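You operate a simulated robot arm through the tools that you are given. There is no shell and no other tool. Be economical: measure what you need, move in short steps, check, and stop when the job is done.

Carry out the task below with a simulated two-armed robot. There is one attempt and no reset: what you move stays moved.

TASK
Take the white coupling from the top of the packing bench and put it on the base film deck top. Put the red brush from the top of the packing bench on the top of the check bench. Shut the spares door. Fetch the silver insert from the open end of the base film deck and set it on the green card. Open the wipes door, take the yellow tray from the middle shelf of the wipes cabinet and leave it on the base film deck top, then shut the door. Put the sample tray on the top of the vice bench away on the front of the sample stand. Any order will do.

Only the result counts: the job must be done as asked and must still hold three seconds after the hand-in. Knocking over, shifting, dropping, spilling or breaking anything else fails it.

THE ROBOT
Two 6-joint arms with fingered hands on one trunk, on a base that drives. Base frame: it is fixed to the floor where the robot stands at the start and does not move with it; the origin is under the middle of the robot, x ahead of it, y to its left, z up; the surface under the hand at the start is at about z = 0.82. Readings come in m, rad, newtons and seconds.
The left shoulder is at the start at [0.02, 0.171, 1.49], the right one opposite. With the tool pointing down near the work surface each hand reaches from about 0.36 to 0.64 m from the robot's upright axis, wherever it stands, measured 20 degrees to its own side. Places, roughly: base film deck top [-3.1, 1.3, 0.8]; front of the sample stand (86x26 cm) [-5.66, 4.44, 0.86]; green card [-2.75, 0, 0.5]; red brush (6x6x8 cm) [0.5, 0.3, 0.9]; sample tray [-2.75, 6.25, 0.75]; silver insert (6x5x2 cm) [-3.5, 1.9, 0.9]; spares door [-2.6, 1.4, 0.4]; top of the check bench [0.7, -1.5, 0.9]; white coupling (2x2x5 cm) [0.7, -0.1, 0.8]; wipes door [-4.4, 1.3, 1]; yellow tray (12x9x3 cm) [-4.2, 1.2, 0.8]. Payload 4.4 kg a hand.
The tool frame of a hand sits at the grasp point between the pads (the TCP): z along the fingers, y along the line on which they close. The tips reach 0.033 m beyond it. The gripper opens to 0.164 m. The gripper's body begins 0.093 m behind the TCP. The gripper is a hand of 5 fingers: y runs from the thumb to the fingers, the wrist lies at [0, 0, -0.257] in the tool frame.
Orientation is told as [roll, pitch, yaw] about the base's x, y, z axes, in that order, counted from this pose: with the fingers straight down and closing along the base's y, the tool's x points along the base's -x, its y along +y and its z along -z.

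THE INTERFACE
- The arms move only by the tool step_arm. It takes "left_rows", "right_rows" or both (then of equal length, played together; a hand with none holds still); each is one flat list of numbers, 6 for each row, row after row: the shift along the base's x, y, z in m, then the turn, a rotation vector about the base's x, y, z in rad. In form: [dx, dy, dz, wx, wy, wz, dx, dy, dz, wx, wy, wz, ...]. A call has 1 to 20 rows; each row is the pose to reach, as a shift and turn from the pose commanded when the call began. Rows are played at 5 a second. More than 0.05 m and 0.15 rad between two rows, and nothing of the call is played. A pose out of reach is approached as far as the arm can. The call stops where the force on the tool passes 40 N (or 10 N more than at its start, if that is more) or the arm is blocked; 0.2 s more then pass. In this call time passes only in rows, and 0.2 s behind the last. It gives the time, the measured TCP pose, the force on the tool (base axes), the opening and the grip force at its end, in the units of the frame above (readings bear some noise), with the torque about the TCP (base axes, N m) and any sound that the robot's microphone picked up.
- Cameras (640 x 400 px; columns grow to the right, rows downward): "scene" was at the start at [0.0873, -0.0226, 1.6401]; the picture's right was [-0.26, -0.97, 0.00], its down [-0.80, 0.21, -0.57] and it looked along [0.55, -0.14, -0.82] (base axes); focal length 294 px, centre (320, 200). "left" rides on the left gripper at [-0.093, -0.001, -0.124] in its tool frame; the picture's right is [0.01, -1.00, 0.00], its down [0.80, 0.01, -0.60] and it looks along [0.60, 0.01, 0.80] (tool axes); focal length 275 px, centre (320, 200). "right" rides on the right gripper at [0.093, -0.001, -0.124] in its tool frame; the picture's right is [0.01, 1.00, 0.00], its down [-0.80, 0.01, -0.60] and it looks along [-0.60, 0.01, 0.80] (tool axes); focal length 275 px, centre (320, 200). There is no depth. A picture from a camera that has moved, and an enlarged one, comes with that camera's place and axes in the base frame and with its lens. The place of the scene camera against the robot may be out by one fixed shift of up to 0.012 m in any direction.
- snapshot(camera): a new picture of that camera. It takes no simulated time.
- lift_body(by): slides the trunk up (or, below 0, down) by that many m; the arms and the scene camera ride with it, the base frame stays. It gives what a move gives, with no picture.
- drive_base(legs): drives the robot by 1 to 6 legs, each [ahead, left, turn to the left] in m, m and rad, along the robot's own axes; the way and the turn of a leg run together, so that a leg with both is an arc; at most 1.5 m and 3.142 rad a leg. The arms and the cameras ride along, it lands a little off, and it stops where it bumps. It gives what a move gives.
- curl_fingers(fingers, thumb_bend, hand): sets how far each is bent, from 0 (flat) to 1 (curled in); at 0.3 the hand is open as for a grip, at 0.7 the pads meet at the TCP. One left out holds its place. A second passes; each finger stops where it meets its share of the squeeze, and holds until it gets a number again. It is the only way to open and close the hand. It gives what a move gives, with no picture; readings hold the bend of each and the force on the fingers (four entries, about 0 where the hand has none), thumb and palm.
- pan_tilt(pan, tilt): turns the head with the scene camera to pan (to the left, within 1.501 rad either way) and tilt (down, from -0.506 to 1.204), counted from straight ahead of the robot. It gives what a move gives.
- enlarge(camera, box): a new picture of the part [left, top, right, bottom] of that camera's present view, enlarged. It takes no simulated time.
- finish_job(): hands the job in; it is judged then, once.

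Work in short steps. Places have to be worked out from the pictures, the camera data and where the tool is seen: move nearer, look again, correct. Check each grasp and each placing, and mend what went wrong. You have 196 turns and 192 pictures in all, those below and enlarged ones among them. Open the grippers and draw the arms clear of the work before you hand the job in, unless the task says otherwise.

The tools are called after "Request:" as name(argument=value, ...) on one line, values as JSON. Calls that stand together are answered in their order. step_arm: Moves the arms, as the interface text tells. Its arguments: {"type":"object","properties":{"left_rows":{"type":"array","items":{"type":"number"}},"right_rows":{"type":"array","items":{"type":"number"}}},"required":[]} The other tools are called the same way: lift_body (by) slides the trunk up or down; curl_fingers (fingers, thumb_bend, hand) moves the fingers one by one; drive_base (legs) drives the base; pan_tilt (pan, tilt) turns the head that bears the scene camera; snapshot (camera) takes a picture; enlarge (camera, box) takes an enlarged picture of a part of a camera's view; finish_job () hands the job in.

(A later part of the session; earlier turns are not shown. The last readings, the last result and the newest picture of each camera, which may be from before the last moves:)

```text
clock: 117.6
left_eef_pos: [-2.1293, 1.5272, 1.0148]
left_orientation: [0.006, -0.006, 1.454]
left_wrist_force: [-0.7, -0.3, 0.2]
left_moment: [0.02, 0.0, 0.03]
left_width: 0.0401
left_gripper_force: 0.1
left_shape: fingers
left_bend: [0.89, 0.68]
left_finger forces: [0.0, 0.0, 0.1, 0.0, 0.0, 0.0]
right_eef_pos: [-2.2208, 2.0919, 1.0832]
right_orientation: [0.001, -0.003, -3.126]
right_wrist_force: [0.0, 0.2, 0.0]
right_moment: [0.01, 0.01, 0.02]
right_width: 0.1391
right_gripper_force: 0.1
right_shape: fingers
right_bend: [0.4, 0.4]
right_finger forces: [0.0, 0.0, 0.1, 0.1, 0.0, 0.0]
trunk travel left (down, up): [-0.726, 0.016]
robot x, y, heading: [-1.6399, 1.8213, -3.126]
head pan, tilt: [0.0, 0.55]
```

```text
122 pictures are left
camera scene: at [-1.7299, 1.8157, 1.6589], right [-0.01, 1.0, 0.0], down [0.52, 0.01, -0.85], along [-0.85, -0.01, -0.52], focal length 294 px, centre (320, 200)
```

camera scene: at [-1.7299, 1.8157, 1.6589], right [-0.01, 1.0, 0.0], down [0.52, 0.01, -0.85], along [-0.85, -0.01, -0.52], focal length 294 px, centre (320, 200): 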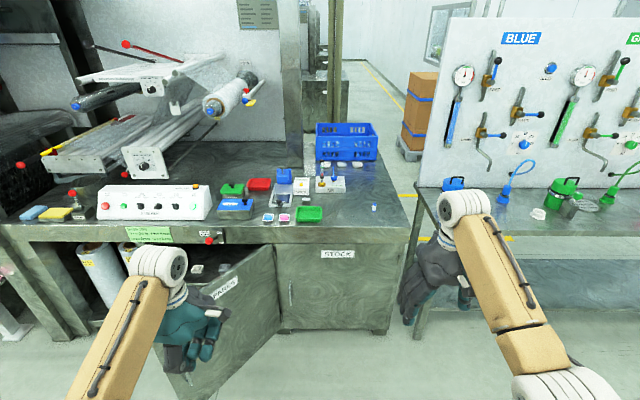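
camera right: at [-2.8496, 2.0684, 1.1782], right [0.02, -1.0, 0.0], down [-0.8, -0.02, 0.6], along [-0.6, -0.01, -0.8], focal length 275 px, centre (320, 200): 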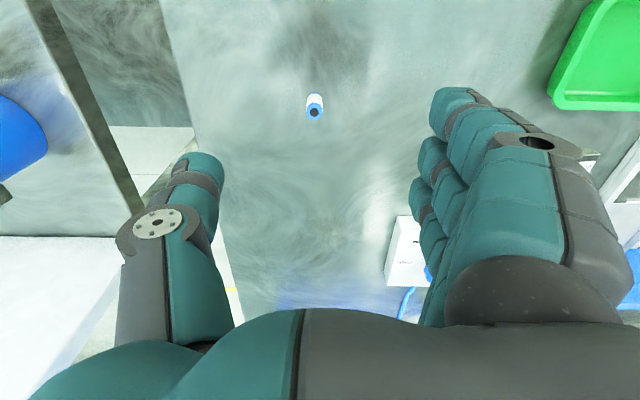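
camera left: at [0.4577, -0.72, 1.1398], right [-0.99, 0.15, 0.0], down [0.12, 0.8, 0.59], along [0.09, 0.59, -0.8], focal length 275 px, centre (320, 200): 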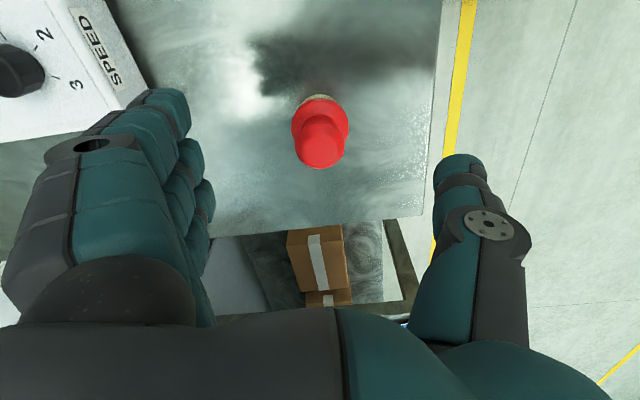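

The right arm can't go higher, so I instead retract it back and down. Then I lower the trunk in two parts.

Request:
step_arm(right_rows=[0.02, 0, -0.04, 0, 0, 0, 0.05, 0, -0.08, 0, 0, 0, 0.09, 0, -0.11, 0, 0, 0, 0.13, 0, -0.13, 0, 0, 0, 0.17, 0, -0.15, 0, 0, 0])

Request:
lift_body(by=-0.4)

Request:
lift_body(by=-0.05)

Request:
drive_base(legs=[[0.1, 0.06, 0]])

Request:
pan_tilt(pan=0.45, tilt=0.7)

Request:
snapshot(camera="scene")

```text
clock: 118.8
left_eef_pos: [-2.1281, 1.5264, 1.016]
left_orientation: [0.005, -0.007, 1.455]
left_wrist_force: [0.6, 0.4, 0.9]
left_moment: [-0.01, 0.06, 0.0]
left_width: 0.0405
left_gripper_force: 0.1
left_shape: fingers
left_bend: [0.89, 0.68]
left_finger forces: [0.0, 0.1, 0.0, 0.0, 0.0, 0.0]
right_eef_pos: [-2.048, 2.0897, 0.9347]
right_orientation: [0.002, -0.005, -3.126]
right_wrist_force: [1.0, -0.3, 0.0]
right_moment: [0.05, 0.01, -0.02]
right_width: 0.139
right_gripper_force: 0.1
right_shape: fingers
right_bend: [0.4, 0.4]
right_finger forces: [0.1, 0.0, 0.1, 0.0, 0.1, 0.0]
trunk travel left (down, up): [-0.726, 0.016]
robot x, y, heading: [-1.6337, 1.8238, -3.128]
head pan, tilt: [0.0, 0.55]
```

```text
clock: 122.7
left_eef_pos: [-2.129, 1.5259, 0.6152]
left_orientation: [0.005, -0.007, 1.456]
left_wrist_force: [-0.3, -0.8, -0.1]
left_moment: [-0.05, 0.0, 0.02]
left_width: 0.0412
left_gripper_force: 0.1
left_shape: fingers
left_bend: [0.89, 0.67]
left_finger forces: [0.0, 0.0, 0.0, 0.0, 0.1, 0.0]
right_eef_pos: [-2.0504, 2.0902, 0.5364]
right_orientation: [-0.001, -0.001, -3.127]
right_wrist_force: [-0.9, 0.6, -0.2]
right_moment: [-0.03, 0.0, -0.01]
right_width: 0.1389
right_gripper_force: 0.1
right_shape: fingers
right_bend: [0.4, 0.4]
right_finger forces: [0.0, 0.0, 0.0, 0.0, 0.0, 0.1]
trunk travel left (down, up): [-0.326, 0.416]
robot x, y, heading: [-1.638, 1.8215, -3.13]
head pan, tilt: [0.0, 0.55]
```

```text
clock: 123.6
left_eef_pos: [-2.1287, 1.526, 0.5651]
left_orientation: [0.01, -0.01, 1.455]
left_wrist_force: [0.3, -0.6, 0.3]
left_moment: [-0.02, 0.03, 0.01]
left_width: 0.041
left_gripper_force: 0.0
left_shape: fingers
left_bend: [0.89, 0.67]
left_finger forces: [0.0, 0.0, 0.1, 0.0, 0.0, 0.0]
right_eef_pos: [-2.0505, 2.0899, 0.4866]
right_orientation: [0.0, -0.002, -3.126]
right_wrist_force: [0.2, 1.0, -1.0]
right_moment: [-0.01, 0.02, -0.02]
right_width: 0.1389
right_gripper_force: 0.1
right_shape: fingers
right_bend: [0.4, 0.4]
right_finger forces: [0.0, 0.1, 0.0, 0.0, 0.0, 0.0]
trunk travel left (down, up): [-0.276, 0.466]
robot x, y, heading: [-1.6353, 1.8192, -3.132]
head pan, tilt: [0.0, 0.55]
```

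```text
clock: 124.8
left_eef_pos: [-2.2295, 1.4658, 0.5628]
left_orientation: [0.009, -0.01, 1.456]
left_wrist_force: [0.2, 0.4, 0.6]
left_moment: [0.01, 0.0, 0.01]
left_width: 0.0412
left_gripper_force: 0.0
left_shape: fingers
left_bend: [0.89, 0.67]
left_finger forces: [0.0, 0.0, 0.0, 0.0, 0.1, 0.0]
right_eef_pos: [-2.1503, 2.0281, 0.4858]
right_orientation: [0.0, 0.0, -3.128]
right_wrist_force: [0.1, -0.2, -0.2]
right_moment: [0.02, 0.0, -0.01]
right_width: 0.139
right_gripper_force: 0.0
right_shape: fingers
right_bend: [0.4, 0.4]
right_finger forces: [0.0, 0.0, 0.0, 0.1, 0.0, 0.0]
trunk travel left (down, up): [-0.276, 0.466]
robot x, y, heading: [-1.7356, 1.7589, -3.133]
head pan, tilt: [0.0, 0.55]
```

```text
clock: 125.7
left_eef_pos: [-2.2298, 1.4655, 0.5641]
left_orientation: [0.009, -0.01, 1.456]
left_wrist_force: [-0.6, 0.6, -0.7]
left_moment: [0.01, 0.0, 0.01]
left_width: 0.0416
left_gripper_force: 0.0
left_shape: fingers
left_bend: [0.89, 0.67]
left_finger forces: [0.1, 0.1, 0.1, 0.0, 0.0, 0.0]
right_eef_pos: [-2.1499, 2.0288, 0.4861]
right_orientation: [0.001, 0.0, -3.127]
right_wrist_force: [-0.7, 0.3, 0.1]
right_moment: [0.0, 0.0, 0.01]
right_width: 0.1387
right_gripper_force: 0.0
right_shape: fingers
right_bend: [0.4, 0.4]
right_finger forces: [0.0, 0.0, 0.0, 0.0, 0.1, 0.1]
trunk travel left (down, up): [-0.276, 0.466]
robot x, y, heading: [-1.7335, 1.7625, -3.129]
head pan, tilt: [0.45, 0.7]
```

```text
121 pictures are left
camera scene: at [-1.8661, 1.7174, 1.1934], right [-0.44, 0.9, 0.0], down [0.58, 0.29, -0.76], along [-0.69, -0.34, -0.64], focal length 294 px, centre (320, 200)
```

scene: 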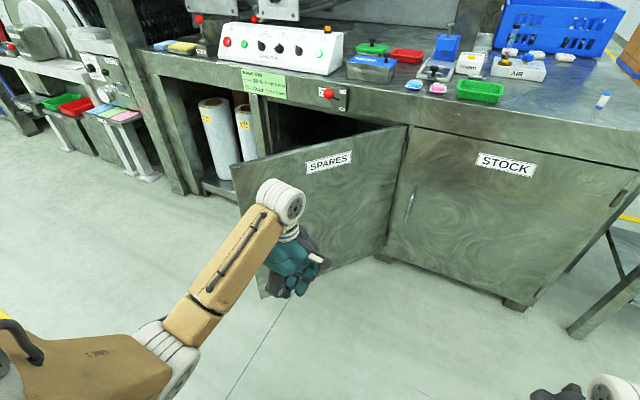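

The hand is in front of the door, above handle height. I push along the door's arc with the base.

Request:
drive_base(legs=[[0.14, 0.16, 0], [0.16, 0.12, 0]])

Request:
snapshot(camera="scene")

```text
clock: 128.5
left_eef_pos: [-2.527, 1.1825, 0.5634]
left_orientation: [0.009, -0.008, 1.453]
left_wrist_force: [0.7, -1.1, -0.1]
left_moment: [0.01, -0.02, 0.01]
left_width: 0.0417
left_gripper_force: 0.0
left_shape: fingers
left_bend: [0.89, 0.67]
left_finger forces: [0.0, 0.0, 0.0, 0.1, 0.0, 0.0]
right_eef_pos: [-2.4485, 1.7471, 0.4857]
right_orientation: [0.001, 0.0, -3.128]
right_wrist_force: [0.4, 0.0, -0.1]
right_moment: [0.02, 0.0, -0.01]
right_width: 0.139
right_gripper_force: 0.0
right_shape: fingers
right_bend: [0.4, 0.4]
right_finger forces: [0.1, 0.1, 0.1, 0.1, 0.0, 0.0]
trunk travel left (down, up): [-0.276, 0.466]
robot x, y, heading: [-2.0384, 1.4792, -3.128]
head pan, tilt: [0.45, 0.7]
```

```text
120 pictures are left
camera scene: at [-2.1644, 1.4346, 1.1933], right [-0.44, 0.9, 0.0], down [0.58, 0.29, -0.76], along [-0.68, -0.34, -0.64], focal length 294 px, centre (320, 200)
```

scene: 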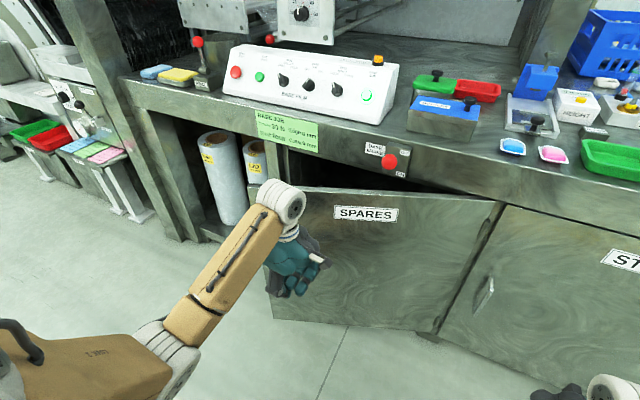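

The door follows nicely. I shift the right hand aside from the STOCK handle, then push the rest.

Request:
step_arm(right_rows=[0, 0.04, 0, 0, 0, 0, 0.01, 0.08, 0, 0, 0, 0, 0.02, 0.12, 0, 0, 0, 0])

Request:
drive_base(legs=[[0.12, 0.06, 0], [0.09, 0.03, 0]])

Request:
snapshot(camera="scene")

```text
clock: 129.3
left_eef_pos: [-2.5277, 1.1824, 0.5632]
left_orientation: [0.008, -0.008, 1.455]
left_wrist_force: [0.1, -0.4, -0.2]
left_moment: [-0.01, 0.03, -0.05]
left_width: 0.0419
left_gripper_force: 0.0
left_shape: fingers
left_bend: [0.9, 0.67]
left_finger forces: [0.0, 0.1, 0.1, 0.1, 0.0, 0.0]
right_eef_pos: [-2.4277, 1.8671, 0.4841]
right_orientation: [0.001, 0.0, -3.129]
right_wrist_force: [-0.6, -0.4, -0.5]
right_moment: [-0.01, -0.03, 0.02]
right_width: 0.1392
right_gripper_force: 0.0
right_shape: fingers
right_bend: [0.4, 0.4]
right_finger forces: [0.0, 0.0, 0.1, 0.0, 0.1, 0.0]
trunk travel left (down, up): [-0.276, 0.466]
robot x, y, heading: [-2.0364, 1.4779, -3.131]
head pan, tilt: [0.45, 0.7]
```

```text
clock: 131.4
left_eef_pos: [-2.7374, 1.091, 0.5632]
left_orientation: [0.007, -0.01, 1.457]
left_wrist_force: [0.3, 0.0, 0.8]
left_moment: [-0.03, -0.02, -0.01]
left_width: 0.0424
left_gripper_force: 0.0
left_shape: fingers
left_bend: [0.9, 0.67]
left_finger forces: [0.0, 0.0, 0.0, 0.0, 0.0, 0.0]
right_eef_pos: [-2.6379, 1.7765, 0.4853]
right_orientation: [0.0, -0.001, -3.127]
right_wrist_force: [-0.1, 0.3, -0.2]
right_moment: [0.01, -0.04, 0.0]
right_width: 0.1391
right_gripper_force: 0.0
right_shape: fingers
right_bend: [0.4, 0.4]
right_finger forces: [0.1, 0.0, 0.1, 0.0, 0.0, 0.0]
trunk travel left (down, up): [-0.276, 0.466]
robot x, y, heading: [-2.2466, 1.384, -3.135]
head pan, tilt: [0.45, 0.7]
```

```text
119 pictures are left
camera scene: at [-2.3741, 1.3421, 1.1933], right [-0.45, 0.9, 0.0], down [0.58, 0.29, -0.76], along [-0.68, -0.34, -0.64], focal length 294 px, centre (320, 200)
```

scene: 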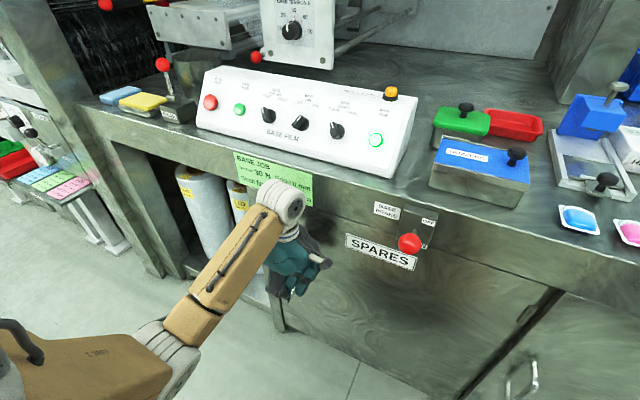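

Almost shut. I push the last bit with the left arm to feel for the stop.

Request:
step_arm(left_rows=[-0.02, 0, 0, 0, 0, 0, -0.04, 0, 0, 0, 0, 0, -0.06, 0, 0, 0, 0, 0, -0.08, 0, 0, 0, 0, 0])

Request:
snapshot(camera="scene")

```text
clock: 131.9
left_eef_pos: [-2.7568, 1.0891, 0.5609]
left_orientation: [-0.018, -0.015, 1.462]
left_wrist_force: [16.8, 1.4, 2.5]
left_moment: [-0.16, 0.74, 0.54]
left_width: 0.0428
left_gripper_force: 8.9
left_shape: fingers
left_bend: [0.89, 0.67]
left_finger forces: [0.0, 0.1, 0.1, 17.4, 0.0, 0.0]
right_eef_pos: [-2.6381, 1.7735, 0.4847]
right_orientation: [0.001, -0.001, -3.125]
right_wrist_force: [-0.2, -0.1, 0.2]
right_moment: [0.03, 0.03, -0.03]
right_width: 0.1392
right_gripper_force: 0.1
right_shape: fingers
right_bend: [0.4, 0.4]
right_finger forces: [0.0, 0.1, 0.0, 0.0, 0.1, 0.0]
trunk travel left (down, up): [-0.276, 0.466]
robot x, y, heading: [-2.2467, 1.3868, -3.132]
head pan, tilt: [0.45, 0.7]
stopped in row 2 (left hand): the force on the tool passed its limit at 51 N (the readings are from after the stop); the commanded pose is now the measured one
```

```text
118 pictures are left
camera scene: at [-2.3728, 1.3421, 1.1935], right [-0.45, 0.89, 0.0], down [0.58, 0.29, -0.77], along [-0.68, -0.34, -0.64], focal length 294 px, centre (320, 200)
```

scene: 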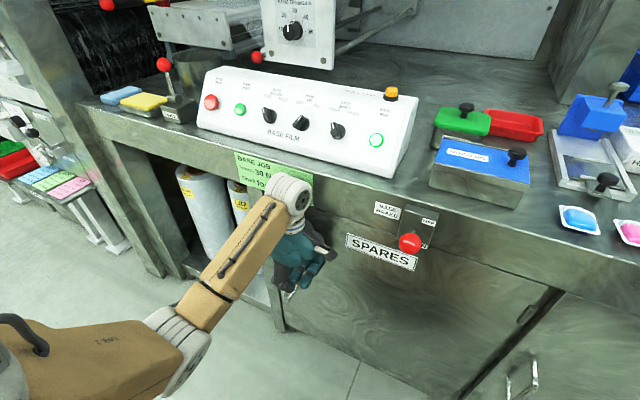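

The door meets its stop. I back away and check that it is flush.

Request:
step_arm(left_rows=[0.04, 0, 0, 0, 0, 0, 0.06, 0, 0, 0, 0, 0])

Request:
drive_base(legs=[[-0.6, 0, 0]])

Request:
pan_tilt(pan=0.1, tilt=0.5)

Request:
snapshot(camera="scene")

```text
clock: 132.5
left_eef_pos: [-2.706, 1.084, 0.5509]
left_orientation: [-0.006, -0.015, 1.458]
left_wrist_force: [-0.3, 0.3, 0.7]
left_moment: [0.01, 0.01, -0.01]
left_width: 0.0427
left_gripper_force: 0.1
left_shape: fingers
left_bend: [0.9, 0.67]
left_finger forces: [0.1, 0.1, 0.0, 0.0, 0.1, 0.1]
left hand out of reach, approached as far as the arm can: row 1, 2
right_eef_pos: [-2.6376, 1.7764, 0.4856]
right_orientation: [0.0, -0.002, -3.126]
right_wrist_force: [-0.4, 0.4, 0.0]
right_moment: [0.01, -0.01, 0.03]
right_width: 0.139
right_gripper_force: 0.1
right_shape: fingers
right_bend: [0.4, 0.4]
right_finger forces: [0.0, 0.0, 0.0, 0.0, 0.0, 0.0]
trunk travel left (down, up): [-0.276, 0.466]
robot x, y, heading: [-2.2456, 1.3852, -3.13]
head pan, tilt: [0.45, 0.7]
```

```text
clock: 135.9
left_eef_pos: [-2.1047, 1.0915, 0.5503]
left_orientation: [-0.008, -0.013, 1.459]
left_wrist_force: [0.4, -0.4, -0.5]
left_moment: [0.0, 0.03, 0.01]
left_width: 0.0426
left_gripper_force: 0.0
left_shape: fingers
left_bend: [0.9, 0.67]
left_finger forces: [0.0, 0.0, 0.0, 0.0, 0.0, 0.0]
right_eef_pos: [-2.038, 1.7822, 0.485]
right_orientation: [0.0, 0.002, -3.129]
right_wrist_force: [0.2, 0.1, -0.2]
right_moment: [-0.03, -0.04, -0.02]
right_width: 0.1392
right_gripper_force: 0.1
right_shape: fingers
right_bend: [0.4, 0.4]
right_finger forces: [0.0, 0.1, 0.1, 0.1, 0.0, 0.0]
trunk travel left (down, up): [-0.276, 0.466]
robot x, y, heading: [-1.645, 1.3962, -3.134]
head pan, tilt: [0.45, 0.7]
```

```text
clock: 136.7
left_eef_pos: [-2.1045, 1.0906, 0.5511]
left_orientation: [-0.008, -0.013, 1.459]
left_wrist_force: [0.3, 0.5, 0.4]
left_moment: [0.03, -0.01, 0.0]
left_width: 0.0429
left_gripper_force: 0.0
left_shape: fingers
left_bend: [0.9, 0.67]
left_finger forces: [0.1, 0.0, 0.0, 0.1, 0.0, 0.1]
right_eef_pos: [-2.0387, 1.7813, 0.4858]
right_orientation: [0.0, 0.002, -3.128]
right_wrist_force: [-0.1, 0.9, -0.7]
right_moment: [-0.01, 0.02, 0.0]
right_width: 0.1391
right_gripper_force: 0.1
right_shape: fingers
right_bend: [0.4, 0.4]
right_finger forces: [0.0, 0.0, 0.1, 0.1, 0.0, 0.0]
trunk travel left (down, up): [-0.276, 0.466]
robot x, y, heading: [-1.6441, 1.3961, -3.124]
head pan, tilt: [0.099, 0.499]
```

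```text
117 pictures are left
camera scene: at [-1.7884, 1.3771, 1.211], right [-0.11, 0.99, 0.0], down [0.48, 0.05, -0.88], along [-0.87, -0.1, -0.48], focal length 294 px, centre (320, 200)
```

scene: 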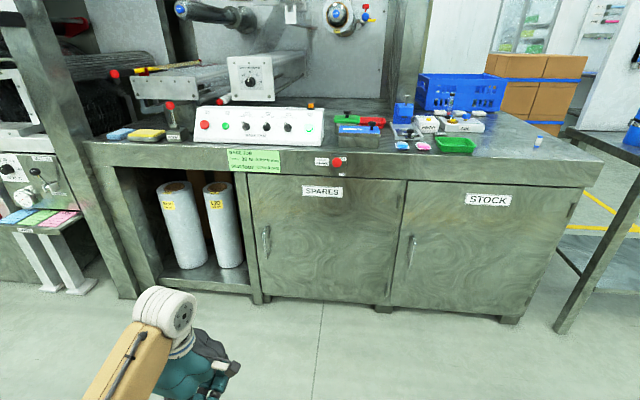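

The spares door is shut. Next is the vice bench to the north: I raise the trunk, turn, and drive up the aisle.

Request:
lift_body(by=0.4)

Request:
drive_base(legs=[[0, 0, -1.57], [1.5, 0, 0], [1.3, 0, 0]])

Request:
pan_tilt(pan=0.4, tilt=0.35)

Request:
snapshot(camera="scene")

```text
clock: 140.6
left_eef_pos: [-2.1051, 1.0903, 0.95]
left_orientation: [-0.009, -0.014, 1.459]
left_wrist_force: [0.1, 0.3, -0.3]
left_moment: [0.0, 0.0, -0.02]
left_width: 0.0427
left_gripper_force: 0.1
left_shape: fingers
left_bend: [0.9, 0.67]
left_finger forces: [0.2, 0.0, 0.0, 0.1, 0.0, 0.0]
right_eef_pos: [-2.0373, 1.7821, 0.8854]
right_orientation: [-0.001, 0.0, -3.129]
right_wrist_force: [-0.1, 0.3, -0.7]
right_moment: [0.02, -0.04, -0.03]
right_width: 0.1391
right_gripper_force: 0.0
right_shape: fingers
right_bend: [0.4, 0.4]
right_finger forces: [0.0, 0.1, 0.0, 0.0, 0.0, 0.0]
trunk travel left (down, up): [-0.676, 0.066]
robot x, y, heading: [-1.6452, 1.3926, -3.126]
head pan, tilt: [0.099, 0.499]
```

```text
clock: 158.0
left_eef_pos: [-2.0323, 4.6629, 0.9496]
left_orientation: [-0.009, -0.014, -0.103]
left_wrist_force: [0.1, -0.2, -1.2]
left_moment: [0.0, -0.02, -0.01]
left_width: 0.0428
left_gripper_force: 0.1
left_shape: fingers
left_bend: [0.9, 0.67]
left_finger forces: [0.1, 0.1, 0.0, 0.0, 0.0, 0.0]
right_eef_pos: [-1.3396, 4.6033, 0.8842]
right_orientation: [0.002, 0.001, 1.595]
right_wrist_force: [-1.0, 0.5, 0.2]
right_moment: [-0.01, -0.01, -0.02]
right_width: 0.1391
right_gripper_force: 0.1
right_shape: fingers
right_bend: [0.4, 0.4]
right_finger forces: [0.0, 0.1, 0.0, 0.0, 0.0, 0.0]
trunk travel left (down, up): [-0.676, 0.066]
robot x, y, heading: [-1.7284, 4.208, 1.598]
head pan, tilt: [0.099, 0.499]
```

```text
clock: 158.8
left_eef_pos: [-2.0309, 4.6623, 0.9502]
left_orientation: [-0.01, -0.013, -0.101]
left_wrist_force: [-0.2, 0.7, 0.1]
left_moment: [0.02, -0.04, 0.03]
left_width: 0.0427
left_gripper_force: 0.0
left_shape: fingers
left_bend: [0.9, 0.67]
left_finger forces: [0.0, 0.0, 0.1, 0.1, 0.0, 0.0]
right_eef_pos: [-1.3407, 4.603, 0.884]
right_orientation: [0.001, 0.0, 1.598]
right_wrist_force: [0.6, -0.4, 0.1]
right_moment: [0.02, 0.0, 0.0]
right_width: 0.1389
right_gripper_force: 0.1
right_shape: fingers
right_bend: [0.4, 0.4]
right_finger forces: [0.0, 0.1, 0.0, 0.1, 0.0, 0.0]
trunk travel left (down, up): [-0.676, 0.066]
robot x, y, heading: [-1.7226, 4.206, 1.593]
head pan, tilt: [0.4, 0.351]
```

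```text
116 pictures are left
camera scene: at [-1.7556, 4.2976, 1.6271], right [0.91, 0.41, 0.0], down [0.14, -0.31, -0.94], along [-0.38, 0.86, -0.34], focal length 294 px, centre (320, 200)
```

scene: 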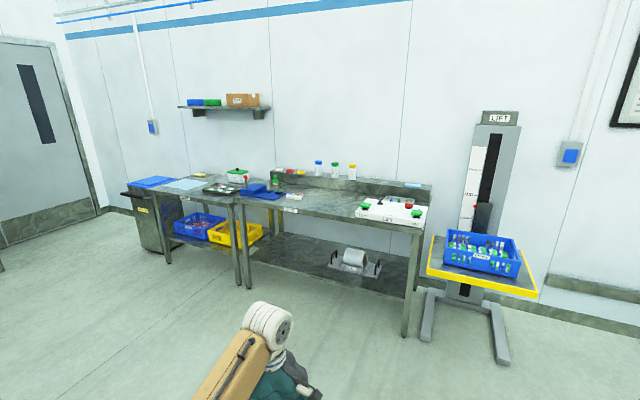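

Two benches are visible; I zoom to identify the vice bench and the sample tray.

Request:
enlarge(camera="scene", box=[120, 140, 280, 240])

Request:
enlarge(camera="scene", box=[260, 140, 440, 240])

```text
4.00 times, centred on (200, 190) of scene
camera zoom: at [-1.7556, 4.2976, 1.6271], right [0.91, 0.41, 0.0], down [0.14, -0.31, -0.94], along [-0.38, 0.86, -0.34], focal length 1178 px, centre (800, 240)
```

zoom: 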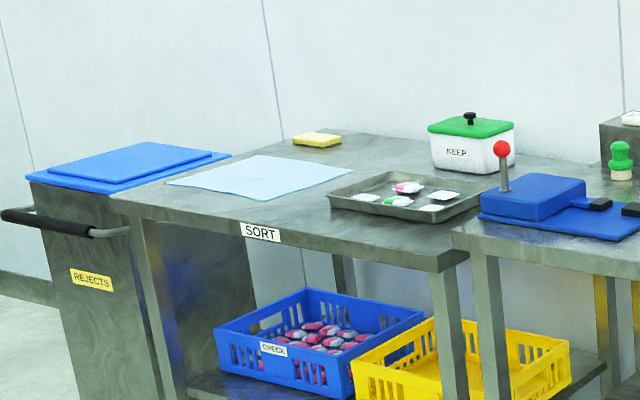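

```text
3.56 times, centred on (350, 190) of scene
camera zoom: at [-1.7556, 4.2976, 1.6271], right [0.91, 0.41, 0.0], down [0.14, -0.31, -0.94], along [-0.38, 0.86, -0.34], focal length 1047 px, centre (213, 236)
```

zoom: 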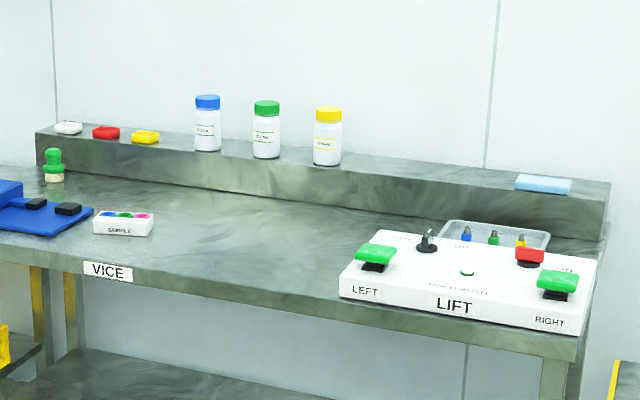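

The SAMPLES tray stands on the vice bench near [-2.8, 6.25]. The left hand (fingers ahead) has the right orientation, so I drive closer and open it.

Request:
drive_base(legs=[[1.15, 0, -0.02], [0, 0.78, 0]])

Request:
curl_fingers(hand="left", fingers=0.4, thumb_bend=0.4)

Request:
pan_tilt(pan=0.2, tilt=0.6)

Request:
snapshot(camera="scene")

```text
clock: 168.4
left_eef_pos: [-2.8081, 5.8147, 0.951]
left_orientation: [-0.01, -0.017, -0.126]
left_wrist_force: [0.1, 0.6, 0.0]
left_moment: [0.01, 0.01, 0.0]
left_width: 0.043
left_gripper_force: 0.1
left_shape: fingers
left_bend: [0.9, 0.67]
left_finger forces: [0.1, 0.0, 0.1, 0.1, 0.0, 0.1]
right_eef_pos: [-2.1185, 5.7384, 0.8861]
right_orientation: [0.001, -0.001, 1.573]
right_wrist_force: [-0.9, -0.2, 0.5]
right_moment: [-0.02, -0.02, -0.02]
right_width: 0.1387
right_gripper_force: 0.1
right_shape: fingers
right_bend: [0.4, 0.4]
right_finger forces: [0.0, 0.0, 0.0, 0.0, 0.0, 0.0]
trunk travel left (down, up): [-0.676, 0.066]
robot x, y, heading: [-2.5136, 5.3548, 1.57]
head pan, tilt: [0.4, 0.351]
```

```text
clock: 169.4
left_eef_pos: [-2.8069, 5.8139, 0.9515]
left_orientation: [-0.008, -0.014, -0.125]
left_wrist_force: [0.1, -0.9, 0.2]
left_moment: [-0.03, 0.0, 0.01]
left_width: 0.1388
left_gripper_force: 0.0
left_shape: fingers
left_bend: [0.4, 0.4]
left_finger forces: [0.0, 0.1, 0.0, 0.1, 0.0, 0.0]
right_eef_pos: [-2.1178, 5.7387, 0.8849]
right_orientation: [-0.001, 0.0, 1.573]
right_wrist_force: [1.6, -0.1, 0.6]
right_moment: [0.0, 0.01, 0.0]
right_width: 0.1392
right_gripper_force: 0.0
right_shape: fingers
right_bend: [0.4, 0.4]
right_finger forces: [0.0, 0.0, 0.0, 0.1, 0.0, 0.0]
trunk travel left (down, up): [-0.676, 0.066]
robot x, y, heading: [-2.5127, 5.3543, 1.567]
head pan, tilt: [0.4, 0.351]
```

```text
clock: 170.2
left_eef_pos: [-2.8079, 5.8141, 0.9505]
left_orientation: [-0.008, -0.014, -0.127]
left_wrist_force: [0.7, 0.1, -0.7]
left_moment: [-0.03, -0.01, -0.03]
left_width: 0.1387
left_gripper_force: 0.0
left_shape: fingers
left_bend: [0.4, 0.4]
left_finger forces: [0.1, 0.1, 0.1, 0.0, 0.0, 0.1]
right_eef_pos: [-2.1186, 5.7385, 0.8851]
right_orientation: [0.0, 0.001, 1.573]
right_wrist_force: [-0.3, 0.1, -0.3]
right_moment: [0.02, 0.02, -0.04]
right_width: 0.1391
right_gripper_force: 0.0
right_shape: fingers
right_bend: [0.4, 0.4]
right_finger forces: [0.0, 0.1, 0.1, 0.0, 0.0, 0.0]
trunk travel left (down, up): [-0.676, 0.066]
robot x, y, heading: [-2.5105, 5.349, 1.566]
head pan, tilt: [0.201, 0.6]
```

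```text
113 pictures are left
camera scene: at [-2.5225, 5.4436, 1.6044], right [0.98, 0.2, 0.0], down [0.11, -0.55, -0.83], along [-0.16, 0.81, -0.56], focal length 294 px, centre (320, 200)
```

scene: 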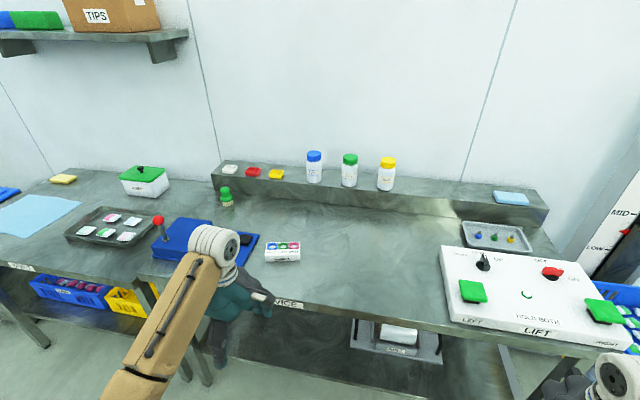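

The tray is near [-2.82, 6.2]. I zoom to see its shape and height.

Request:
enlarge(camera="scene", box=[200, 200, 360, 300])

Request:
enlarge(camera="scene", box=[420, 200, 640, 400])

Request:
snapshot(camera="left")

```text
4.00 times, centred on (280, 250) of scene
camera zoom: at [-2.5225, 5.4436, 1.6044], right [0.98, 0.2, 0.0], down [0.11, -0.55, -0.83], along [-0.16, 0.81, -0.56], focal length 1178 px, centre (480, 0)
```

zoom: 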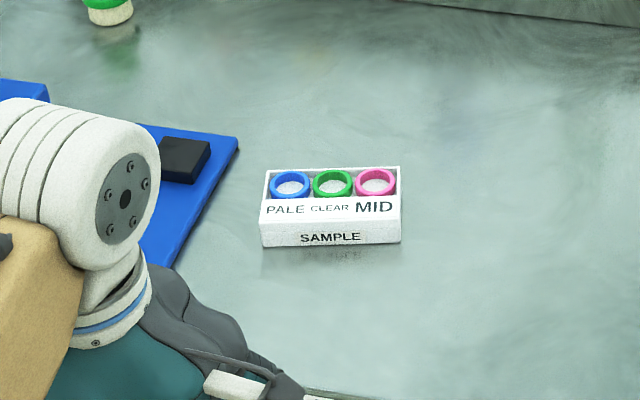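

```text
2.00 times, centred on (530, 300) of scene
camera zoom: at [-2.5225, 5.4436, 1.6044], right [0.98, 0.2, 0.0], down [0.11, -0.55, -0.83], along [-0.16, 0.81, -0.56], focal length 589 px, centre (-100, 0)
```

zoom: 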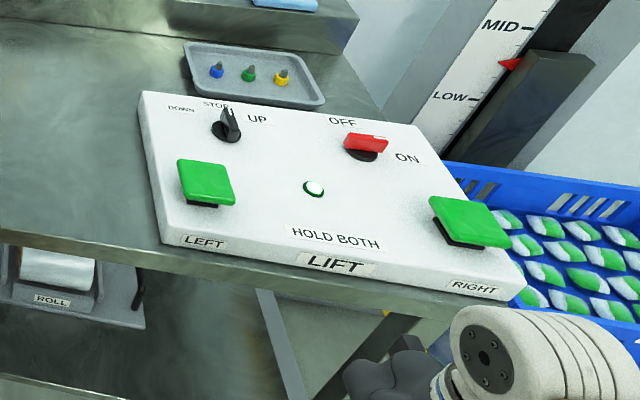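

```text
110 pictures are left
camera left: at [-2.7178, 5.8032, 1.0758], right [-0.14, -0.99, 0.01], down [-0.8, 0.12, 0.59], along [-0.58, 0.07, -0.81], focal length 275 px, centre (320, 200)
```

left: 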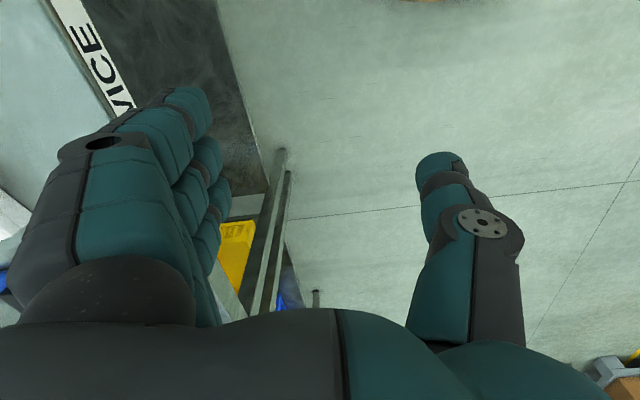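

Before advancing I extend and raise the right hand so it clears the LIFT panel, and square up the left hand's yaw.

Request:
step_arm(right_rows=[0, 0.04, 0.03, 0, 0, 0, 0, 0.08, 0.06, 0, 0, 0, 0, 0.12, 0.09, 0, 0, 0, 0, 0.15, 0.13, 0, 0, 0, 0, 0.17, 0.17, 0, 0, 0], left_rows=[0, 0.01, 0, 0, 0, 0.05, 0, 0.02, 0, 0, 0, 0.1, 0, 0.03, 0, 0, 0, 0.126, 0, 0.04, 0, 0, 0, 0.126, 0, 0.05, 0, 0, 0, 0.126])

Request:
drive_base(legs=[[0.3, 0, 0]])

Request:
snapshot(camera="left")

Request:
snapshot(camera="scene")

```text
clock: 171.3
left_eef_pos: [-2.8079, 5.8649, 0.9509]
left_orientation: [-0.009, -0.013, 0.003]
left_wrist_force: [0.5, 0.4, -0.1]
left_moment: [0.01, 0.0, 0.0]
left_width: 0.1387
left_gripper_force: 0.1
left_shape: fingers
left_bend: [0.4, 0.4]
left_finger forces: [0.0, 0.0, 0.0, 0.0, 0.1, 0.1]
right_eef_pos: [-2.1171, 5.9089, 1.0538]
right_orientation: [0.0, 0.0, 1.571]
right_wrist_force: [-0.8, 0.1, -0.6]
right_moment: [-0.02, 0.0, -0.02]
right_width: 0.1393
right_gripper_force: 0.1
right_shape: fingers
right_bend: [0.4, 0.4]
right_finger forces: [0.0, 0.1, 0.1, 0.1, 0.0, 0.0]
trunk travel left (down, up): [-0.676, 0.066]
robot x, y, heading: [-2.5097, 5.355, 1.568]
head pan, tilt: [0.201, 0.6]
```

```text
clock: 173.4
left_eef_pos: [-2.8077, 6.1681, 0.9505]
left_orientation: [-0.01, -0.013, 0.003]
left_wrist_force: [-0.6, 0.4, 0.3]
left_moment: [-0.02, 0.0, 0.01]
left_width: 0.1388
left_gripper_force: 0.0
left_shape: fingers
left_bend: [0.4, 0.4]
left_finger forces: [0.0, 0.0, 0.1, 0.0, 0.1, 0.0]
right_eef_pos: [-2.1183, 6.2109, 1.0525]
right_orientation: [0.0, 0.001, 1.574]
right_wrist_force: [-0.5, -0.4, -0.6]
right_moment: [-0.02, 0.01, 0.01]
right_width: 0.1392
right_gripper_force: 0.2
right_shape: fingers
right_bend: [0.4, 0.4]
right_finger forces: [0.1, 0.0, 0.0, 0.0, 0.1, 0.0]
trunk travel left (down, up): [-0.676, 0.066]
robot x, y, heading: [-2.5185, 5.6552, 1.572]
head pan, tilt: [0.201, 0.6]
```

```text
109 pictures are left
camera left: at [-2.7172, 6.1687, 1.0753], right [-0.01, -1.0, 0.01], down [-0.81, 0.01, 0.59], along [-0.59, 0.0, -0.81], focal length 275 px, centre (320, 200)
```

left: 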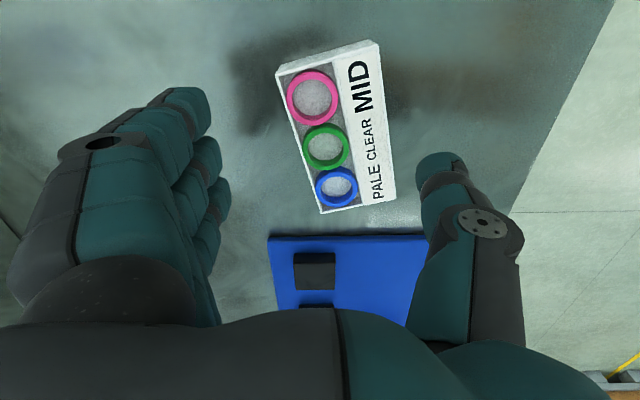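

```text
108 pictures are left
camera scene: at [-2.5221, 5.749, 1.6043], right [0.98, 0.2, 0.0], down [0.11, -0.55, -0.82], along [-0.16, 0.81, -0.57], focal length 294 px, centre (320, 200)
```

scene: 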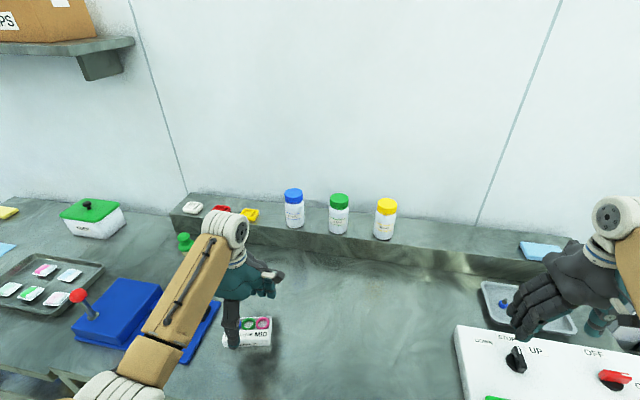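

The tray sits at about [-2.79, 6.155] turned about 0.2 rad, and its top is perhaps ~0.9. I rotate the hand to match, centre, and look again.

Request:
step_arm(left_rows=[0.005, -0.005, 0, 0, 0, 0.11, 0.015, -0.011, 0, 0, 0, 0.21])

Request:
snapshot(camera="left")

Request:
enlarge(camera="scene", box=[180, 240, 340, 380])

```text
clock: 174.0
left_eef_pos: [-2.7925, 6.1571, 0.9506]
left_orientation: [-0.009, -0.015, 0.213]
left_wrist_force: [-0.3, -1.0, 0.3]
left_moment: [0.0, 0.01, 0.0]
left_width: 0.1389
left_gripper_force: 0.0
left_shape: fingers
left_bend: [0.4, 0.4]
left_finger forces: [0.0, 0.0, 0.1, 0.1, 0.1, 0.1]
right_eef_pos: [-2.1183, 6.2124, 1.0533]
right_orientation: [0.0, -0.001, 1.572]
right_wrist_force: [-0.6, 0.3, -0.5]
right_moment: [0.0, 0.01, 0.03]
right_width: 0.1389
right_gripper_force: 0.0
right_shape: fingers
right_bend: [0.4, 0.4]
right_finger forces: [0.1, 0.0, 0.0, 0.0, 0.1, 0.0]
trunk travel left (down, up): [-0.676, 0.066]
robot x, y, heading: [-2.5156, 5.6555, 1.57]
head pan, tilt: [0.201, 0.6]
```

```text
107 pictures are left
camera left: at [-2.7037, 6.1761, 1.0759], right [0.2, -0.98, 0.01], down [-0.79, -0.16, 0.59], along [-0.57, -0.12, -0.81], focal length 275 px, centre (320, 200)
```

left: 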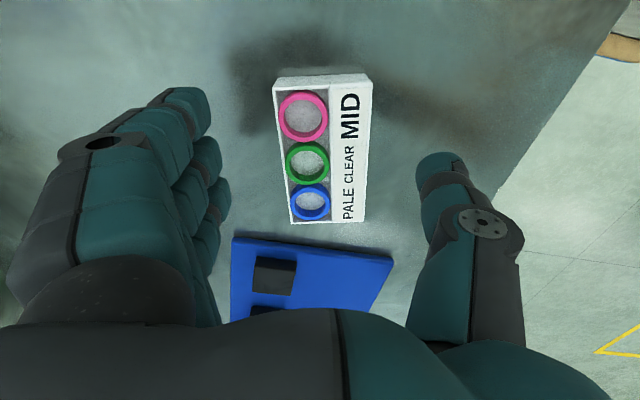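

```text
2.86 times, centred on (260, 310) of scene
camera zoom: at [-2.5216, 5.7479, 1.6043], right [0.98, 0.2, 0.0], down [0.11, -0.55, -0.82], along [-0.16, 0.81, -0.57], focal length 841 px, centre (491, -114)
```

zoom: 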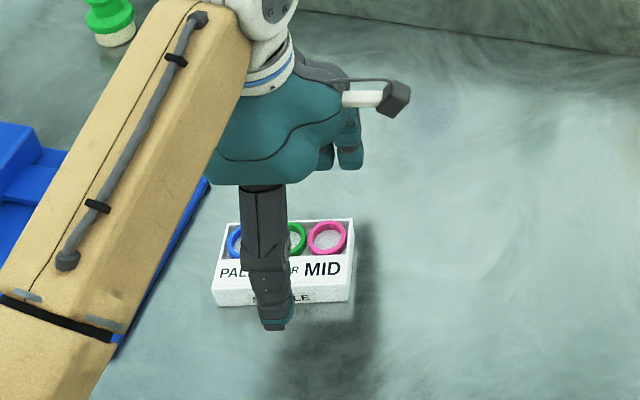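

Aligned. I descend in small rows until the fingertips are near or touch the bench.

Request:
step_arm(left_rows=[0, 0, -0.01, 0, 0, 0, 0, 0, -0.02, 0, 0, 0, 0, 0, -0.028, 0, 0, 0, 0, 0, -0.036, 0, 0, 0])

Request:
snapshot(camera="left")

Request:
enlarge(camera="scene", box=[180, 240, 340, 380])

```text
clock: 175.0
left_eef_pos: [-2.793, 6.1566, 0.9145]
left_orientation: [-0.009, -0.014, 0.21]
left_wrist_force: [-0.7, 0.5, 0.7]
left_moment: [-0.01, -0.01, 0.01]
left_width: 0.139
left_gripper_force: 0.0
left_shape: fingers
left_bend: [0.4, 0.4]
left_finger forces: [0.1, 0.1, 0.0, 0.0, 0.1, 0.0]
right_eef_pos: [-2.1181, 6.2127, 1.0536]
right_orientation: [-0.001, 0.0, 1.572]
right_wrist_force: [-0.5, -0.2, -0.3]
right_moment: [0.02, -0.01, -0.01]
right_width: 0.1391
right_gripper_force: 0.0
right_shape: fingers
right_bend: [0.4, 0.4]
right_finger forces: [0.0, 0.0, 0.0, 0.1, 0.0, 0.1]
trunk travel left (down, up): [-0.676, 0.066]
robot x, y, heading: [-2.5136, 5.6539, 1.568]
head pan, tilt: [0.201, 0.6]
```

```text
105 pictures are left
camera left: at [-2.704, 6.1759, 1.0399], right [0.2, -0.98, 0.01], down [-0.79, -0.15, 0.59], along [-0.57, -0.12, -0.81], focal length 275 px, centre (320, 200)
```

left: 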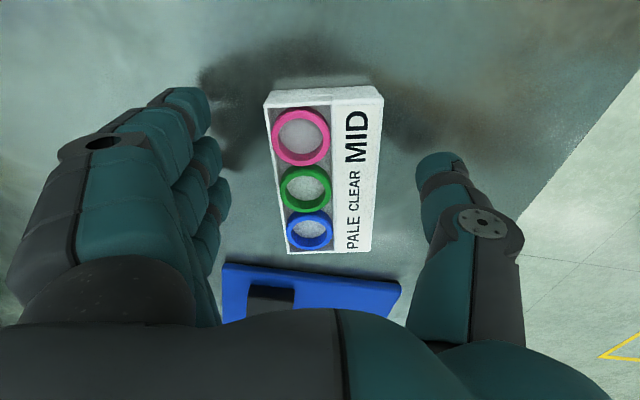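

```text
2.86 times, centred on (260, 310) of scene
camera zoom: at [-2.5221, 5.7478, 1.6043], right [0.98, 0.2, 0.0], down [0.11, -0.55, -0.82], along [-0.16, 0.81, -0.57], focal length 841 px, centre (491, -114)
```

zoom: 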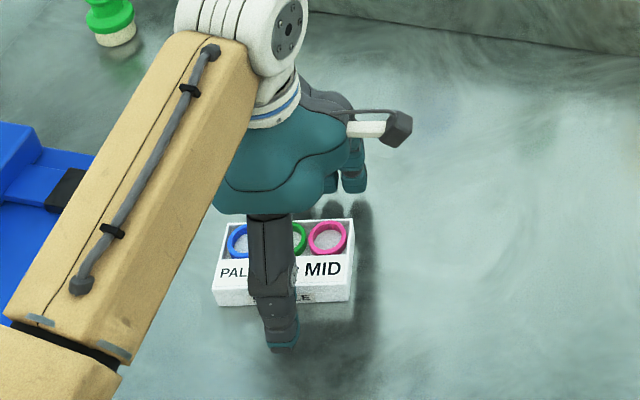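

The surface must be near 0.865; I go a little lower in fine rows.

Request:
step_arm(left_rows=[-0.005, 0, -0.003, 0, 0, 0, -0.005, 0, -0.006, 0, 0, 0, -0.005, 0, -0.009, 0, 0, 0, -0.005, 0, -0.012, 0, 0, 0, -0.005, 0, -0.015, 0, 0, 0])

Request:
snapshot(camera="left")

```text
clock: 176.2
left_eef_pos: [-2.7977, 6.1568, 0.8992]
left_orientation: [-0.008, -0.014, 0.211]
left_wrist_force: [0.5, 0.2, 0.2]
left_moment: [0.01, 0.06, -0.01]
left_width: 0.1389
left_gripper_force: 0.2
left_shape: fingers
left_bend: [0.4, 0.4]
left_finger forces: [0.0, 0.0, 0.1, 0.4, 0.0, 0.0]
right_eef_pos: [-2.1171, 6.2112, 1.0533]
right_orientation: [0.0, 0.0, 1.574]
right_wrist_force: [0.0, 0.5, -0.2]
right_moment: [-0.01, -0.01, 0.0]
right_width: 0.1388
right_gripper_force: 0.0
right_shape: fingers
right_bend: [0.4, 0.4]
right_finger forces: [0.0, 0.0, 0.1, 0.0, 0.0, 0.0]
trunk travel left (down, up): [-0.676, 0.066]
robot x, y, heading: [-2.5106, 5.6551, 1.571]
head pan, tilt: [0.201, 0.6]
```

```text
103 pictures are left
camera left: at [-2.7094, 6.176, 1.0247], right [0.2, -0.98, 0.01], down [-0.79, -0.16, 0.59], along [-0.57, -0.12, -0.81], focal length 275 px, centre (320, 200)
```

left: 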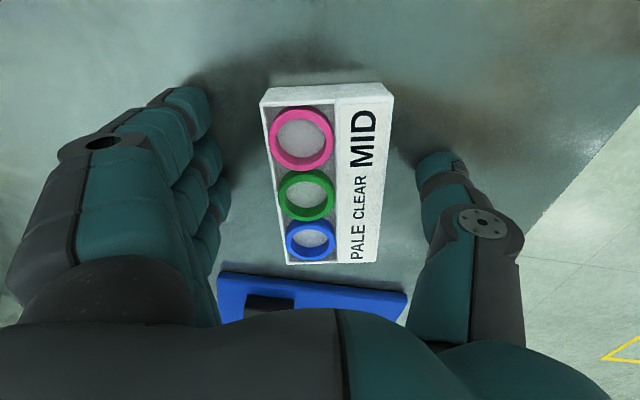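

Not touching yet; I continue down another 1.8 cm in fine rows.

Request:
step_arm(left_rows=[0, 0, -0.004, 0, 0, 0, 0, 0, -0.008, 0, 0, 0, 0, 0, -0.012, 0, 0, 0, 0, 0, -0.015, 0, 0, 0, 0, 0, -0.018, 0, 0, 0])

Request:
snapshot(camera="left")

```text
clock: 176.9
left_eef_pos: [-2.7984, 6.1607, 0.8979]
left_orientation: [0.006, -0.011, 0.211]
left_wrist_force: [2.0, -9.7, 21.6]
left_moment: [0.68, 0.99, 0.31]
left_width: 0.1408
left_gripper_force: 11.1
left_shape: fingers
left_bend: [0.41, 0.39]
left_finger forces: [0.3, 0.5, 1.0, 17.3, 2.7, 0.0]
right_eef_pos: [-2.1178, 6.2112, 1.0536]
right_orientation: [-0.001, -0.002, 1.571]
right_wrist_force: [0.0, 0.6, 0.0]
right_moment: [-0.09, -0.03, -0.02]
right_width: 0.1393
right_gripper_force: 0.1
right_shape: fingers
right_bend: [0.4, 0.4]
right_finger forces: [0.0, 0.0, 0.0, 0.0, 0.0, 0.0]
trunk travel left (down, up): [-0.676, 0.066]
robot x, y, heading: [-2.5117, 5.6535, 1.57]
head pan, tilt: [0.201, 0.6]
stopped in row 3 (left hand): the force on the tool passed its limit at 44 N (the readings are from after the stop); the commanded pose is now the measured one
```

```text
102 pictures are left
camera left: at [-2.7093, 6.1784, 1.0227], right [0.2, -0.98, -0.01], down [-0.79, -0.16, 0.59], along [-0.58, -0.11, -0.81], focal length 275 px, centre (320, 200)
```

left: 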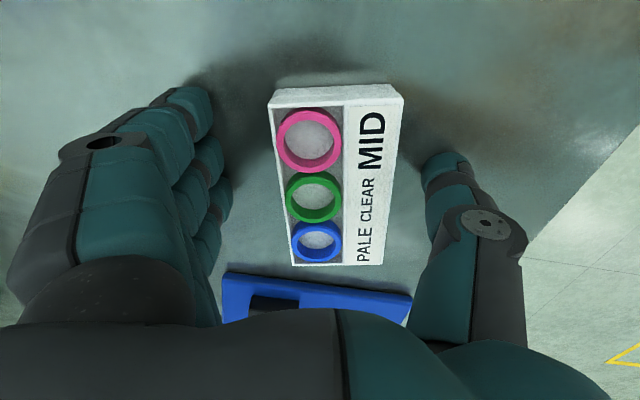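

Fingertip contact, so the surface is ≈0.862. I rise 6 mm, re-centre and close on the tray.

Request:
step_arm(left_rows=[0, -0.005, 0.007, 0, 0, 0])

Request:
curl_fingers(hand="left", fingers=0.55, thumb_bend=0.55)

Request:
snapshot(camera="left")

```text
clock: 177.3
left_eef_pos: [-2.7987, 6.154, 0.9005]
left_orientation: [-0.001, -0.012, 0.21]
left_wrist_force: [-0.1, -0.2, 0.3]
left_moment: [0.02, -0.01, 0.03]
left_width: 0.1399
left_gripper_force: 0.1
left_shape: fingers
left_bend: [0.4, 0.4]
left_finger forces: [0.0, 0.0, 0.0, 0.0, 0.0, 0.1]
right_eef_pos: [-2.1169, 6.2121, 1.0538]
right_orientation: [0.001, 0.001, 1.572]
right_wrist_force: [0.1, 0.0, 0.1]
right_moment: [0.01, 0.01, 0.02]
right_width: 0.1391
right_gripper_force: 0.0
right_shape: fingers
right_bend: [0.4, 0.4]
right_finger forces: [0.0, 0.0, 0.0, 0.1, 0.0, 0.0]
trunk travel left (down, up): [-0.676, 0.066]
robot x, y, heading: [-2.5141, 5.6539, 1.574]
head pan, tilt: [0.201, 0.6]
```

```text
clock: 178.3
left_eef_pos: [-2.7991, 6.1538, 0.9018]
left_orientation: [0.003, -0.013, 0.211]
left_wrist_force: [1.5, -3.2, 7.0]
left_moment: [-0.57, -0.07, 0.02]
left_width: 0.0857
left_gripper_force: 5.2
left_shape: fingers
left_bend: [0.55, 0.54]
left_finger forces: [0.5, 0.1, 0.1, 0.1, 8.8, 0.0]
right_eef_pos: [-2.1172, 6.2113, 1.0538]
right_orientation: [0.0, -0.002, 1.571]
right_wrist_force: [0.5, 0.1, 0.3]
right_moment: [0.01, -0.01, -0.04]
right_width: 0.139
right_gripper_force: 0.0
right_shape: fingers
right_bend: [0.4, 0.4]
right_finger forces: [0.0, 0.1, 0.0, 0.0, 0.0, 0.1]
trunk travel left (down, up): [-0.676, 0.066]
robot x, y, heading: [-2.5117, 5.6532, 1.568]
head pan, tilt: [0.201, 0.6]
```

```text
101 pictures are left
camera left: at [-2.7096, 6.1726, 1.0273], right [0.2, -0.98, 0.0], down [-0.79, -0.16, 0.59], along [-0.58, -0.12, -0.81], focal length 275 px, centre (320, 200)
```

left: 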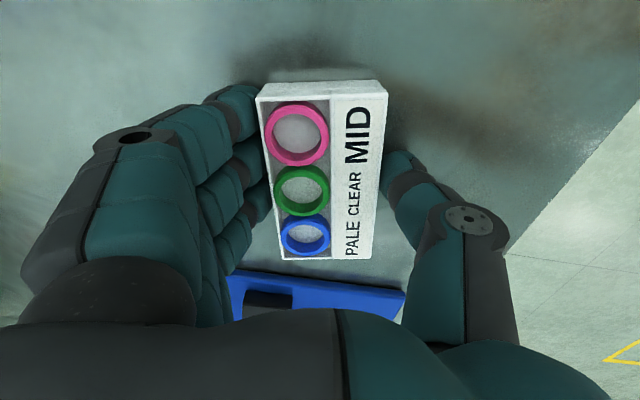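

The thumb drags slightly on the bench; I raise 6 mm and close fully.

Request:
step_arm(left_rows=[0, 0, 0.005, 0, 0, 0])

Request:
curl_fingers(hand="left", fingers=0.75, thumb_bend=0.75)

Request:
snapshot(camera="left")

```text
clock: 178.7
left_eef_pos: [-2.7994, 6.1552, 0.9068]
left_orientation: [0.0, -0.012, 0.21]
left_wrist_force: [0.2, 0.6, -0.7]
left_moment: [0.04, 0.0, 0.0]
left_width: 0.0841
left_gripper_force: 2.2
left_shape: fingers
left_bend: [0.55, 0.54]
left_finger forces: [1.3, 0.6, 0.3, 0.1, 2.2, 0.0]
right_eef_pos: [-2.1192, 6.2128, 1.0537]
right_orientation: [0.0, 0.001, 1.571]
right_wrist_force: [0.7, 0.3, -0.4]
right_moment: [0.0, 0.02, -0.03]
right_width: 0.1391
right_gripper_force: 0.2
right_shape: fingers
right_bend: [0.4, 0.4]
right_finger forces: [0.0, 0.0, 0.1, 0.0, 0.0, 0.1]
trunk travel left (down, up): [-0.676, 0.066]
robot x, y, heading: [-2.5141, 5.6559, 1.566]
head pan, tilt: [0.201, 0.6]
```

```text
clock: 179.7
left_eef_pos: [-2.7985, 6.155, 0.9072]
left_orientation: [0.0, -0.011, 0.21]
left_wrist_force: [-0.1, -0.8, -1.4]
left_moment: [0.0, -0.02, 0.02]
left_width: 0.0806
left_gripper_force: 29.4
left_shape: fingers
left_bend: [0.6, 0.56]
left_finger forces: [9.9, 7.8, 6.5, 5.3, 29.6, 0.0]
right_eef_pos: [-2.1186, 6.2112, 1.0538]
right_orientation: [0.002, 0.002, 1.571]
right_wrist_force: [-0.6, -0.2, -0.4]
right_moment: [0.02, 0.0, -0.01]
right_width: 0.1388
right_gripper_force: 0.0
right_shape: fingers
right_bend: [0.4, 0.4]
right_finger forces: [0.0, 0.0, 0.0, 0.0, 0.0, 0.0]
trunk travel left (down, up): [-0.676, 0.066]
robot x, y, heading: [-2.5112, 5.6562, 1.572]
head pan, tilt: [0.201, 0.6]
```

```text
100 pictures are left
camera left: at [-2.71, 6.1734, 1.0318], right [0.2, -0.98, 0.0], down [-0.79, -0.16, 0.59], along [-0.58, -0.12, -0.81], focal length 275 px, centre (320, 200)
```

left: 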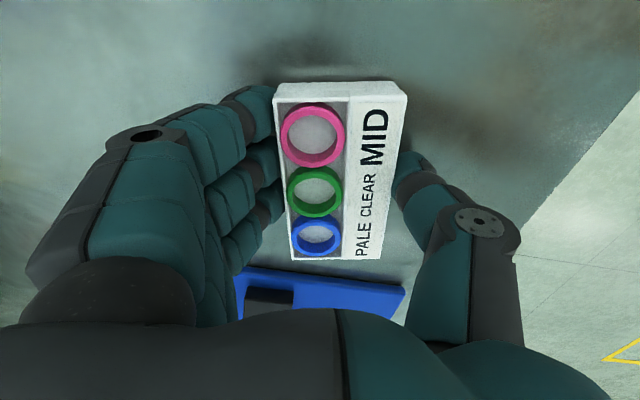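

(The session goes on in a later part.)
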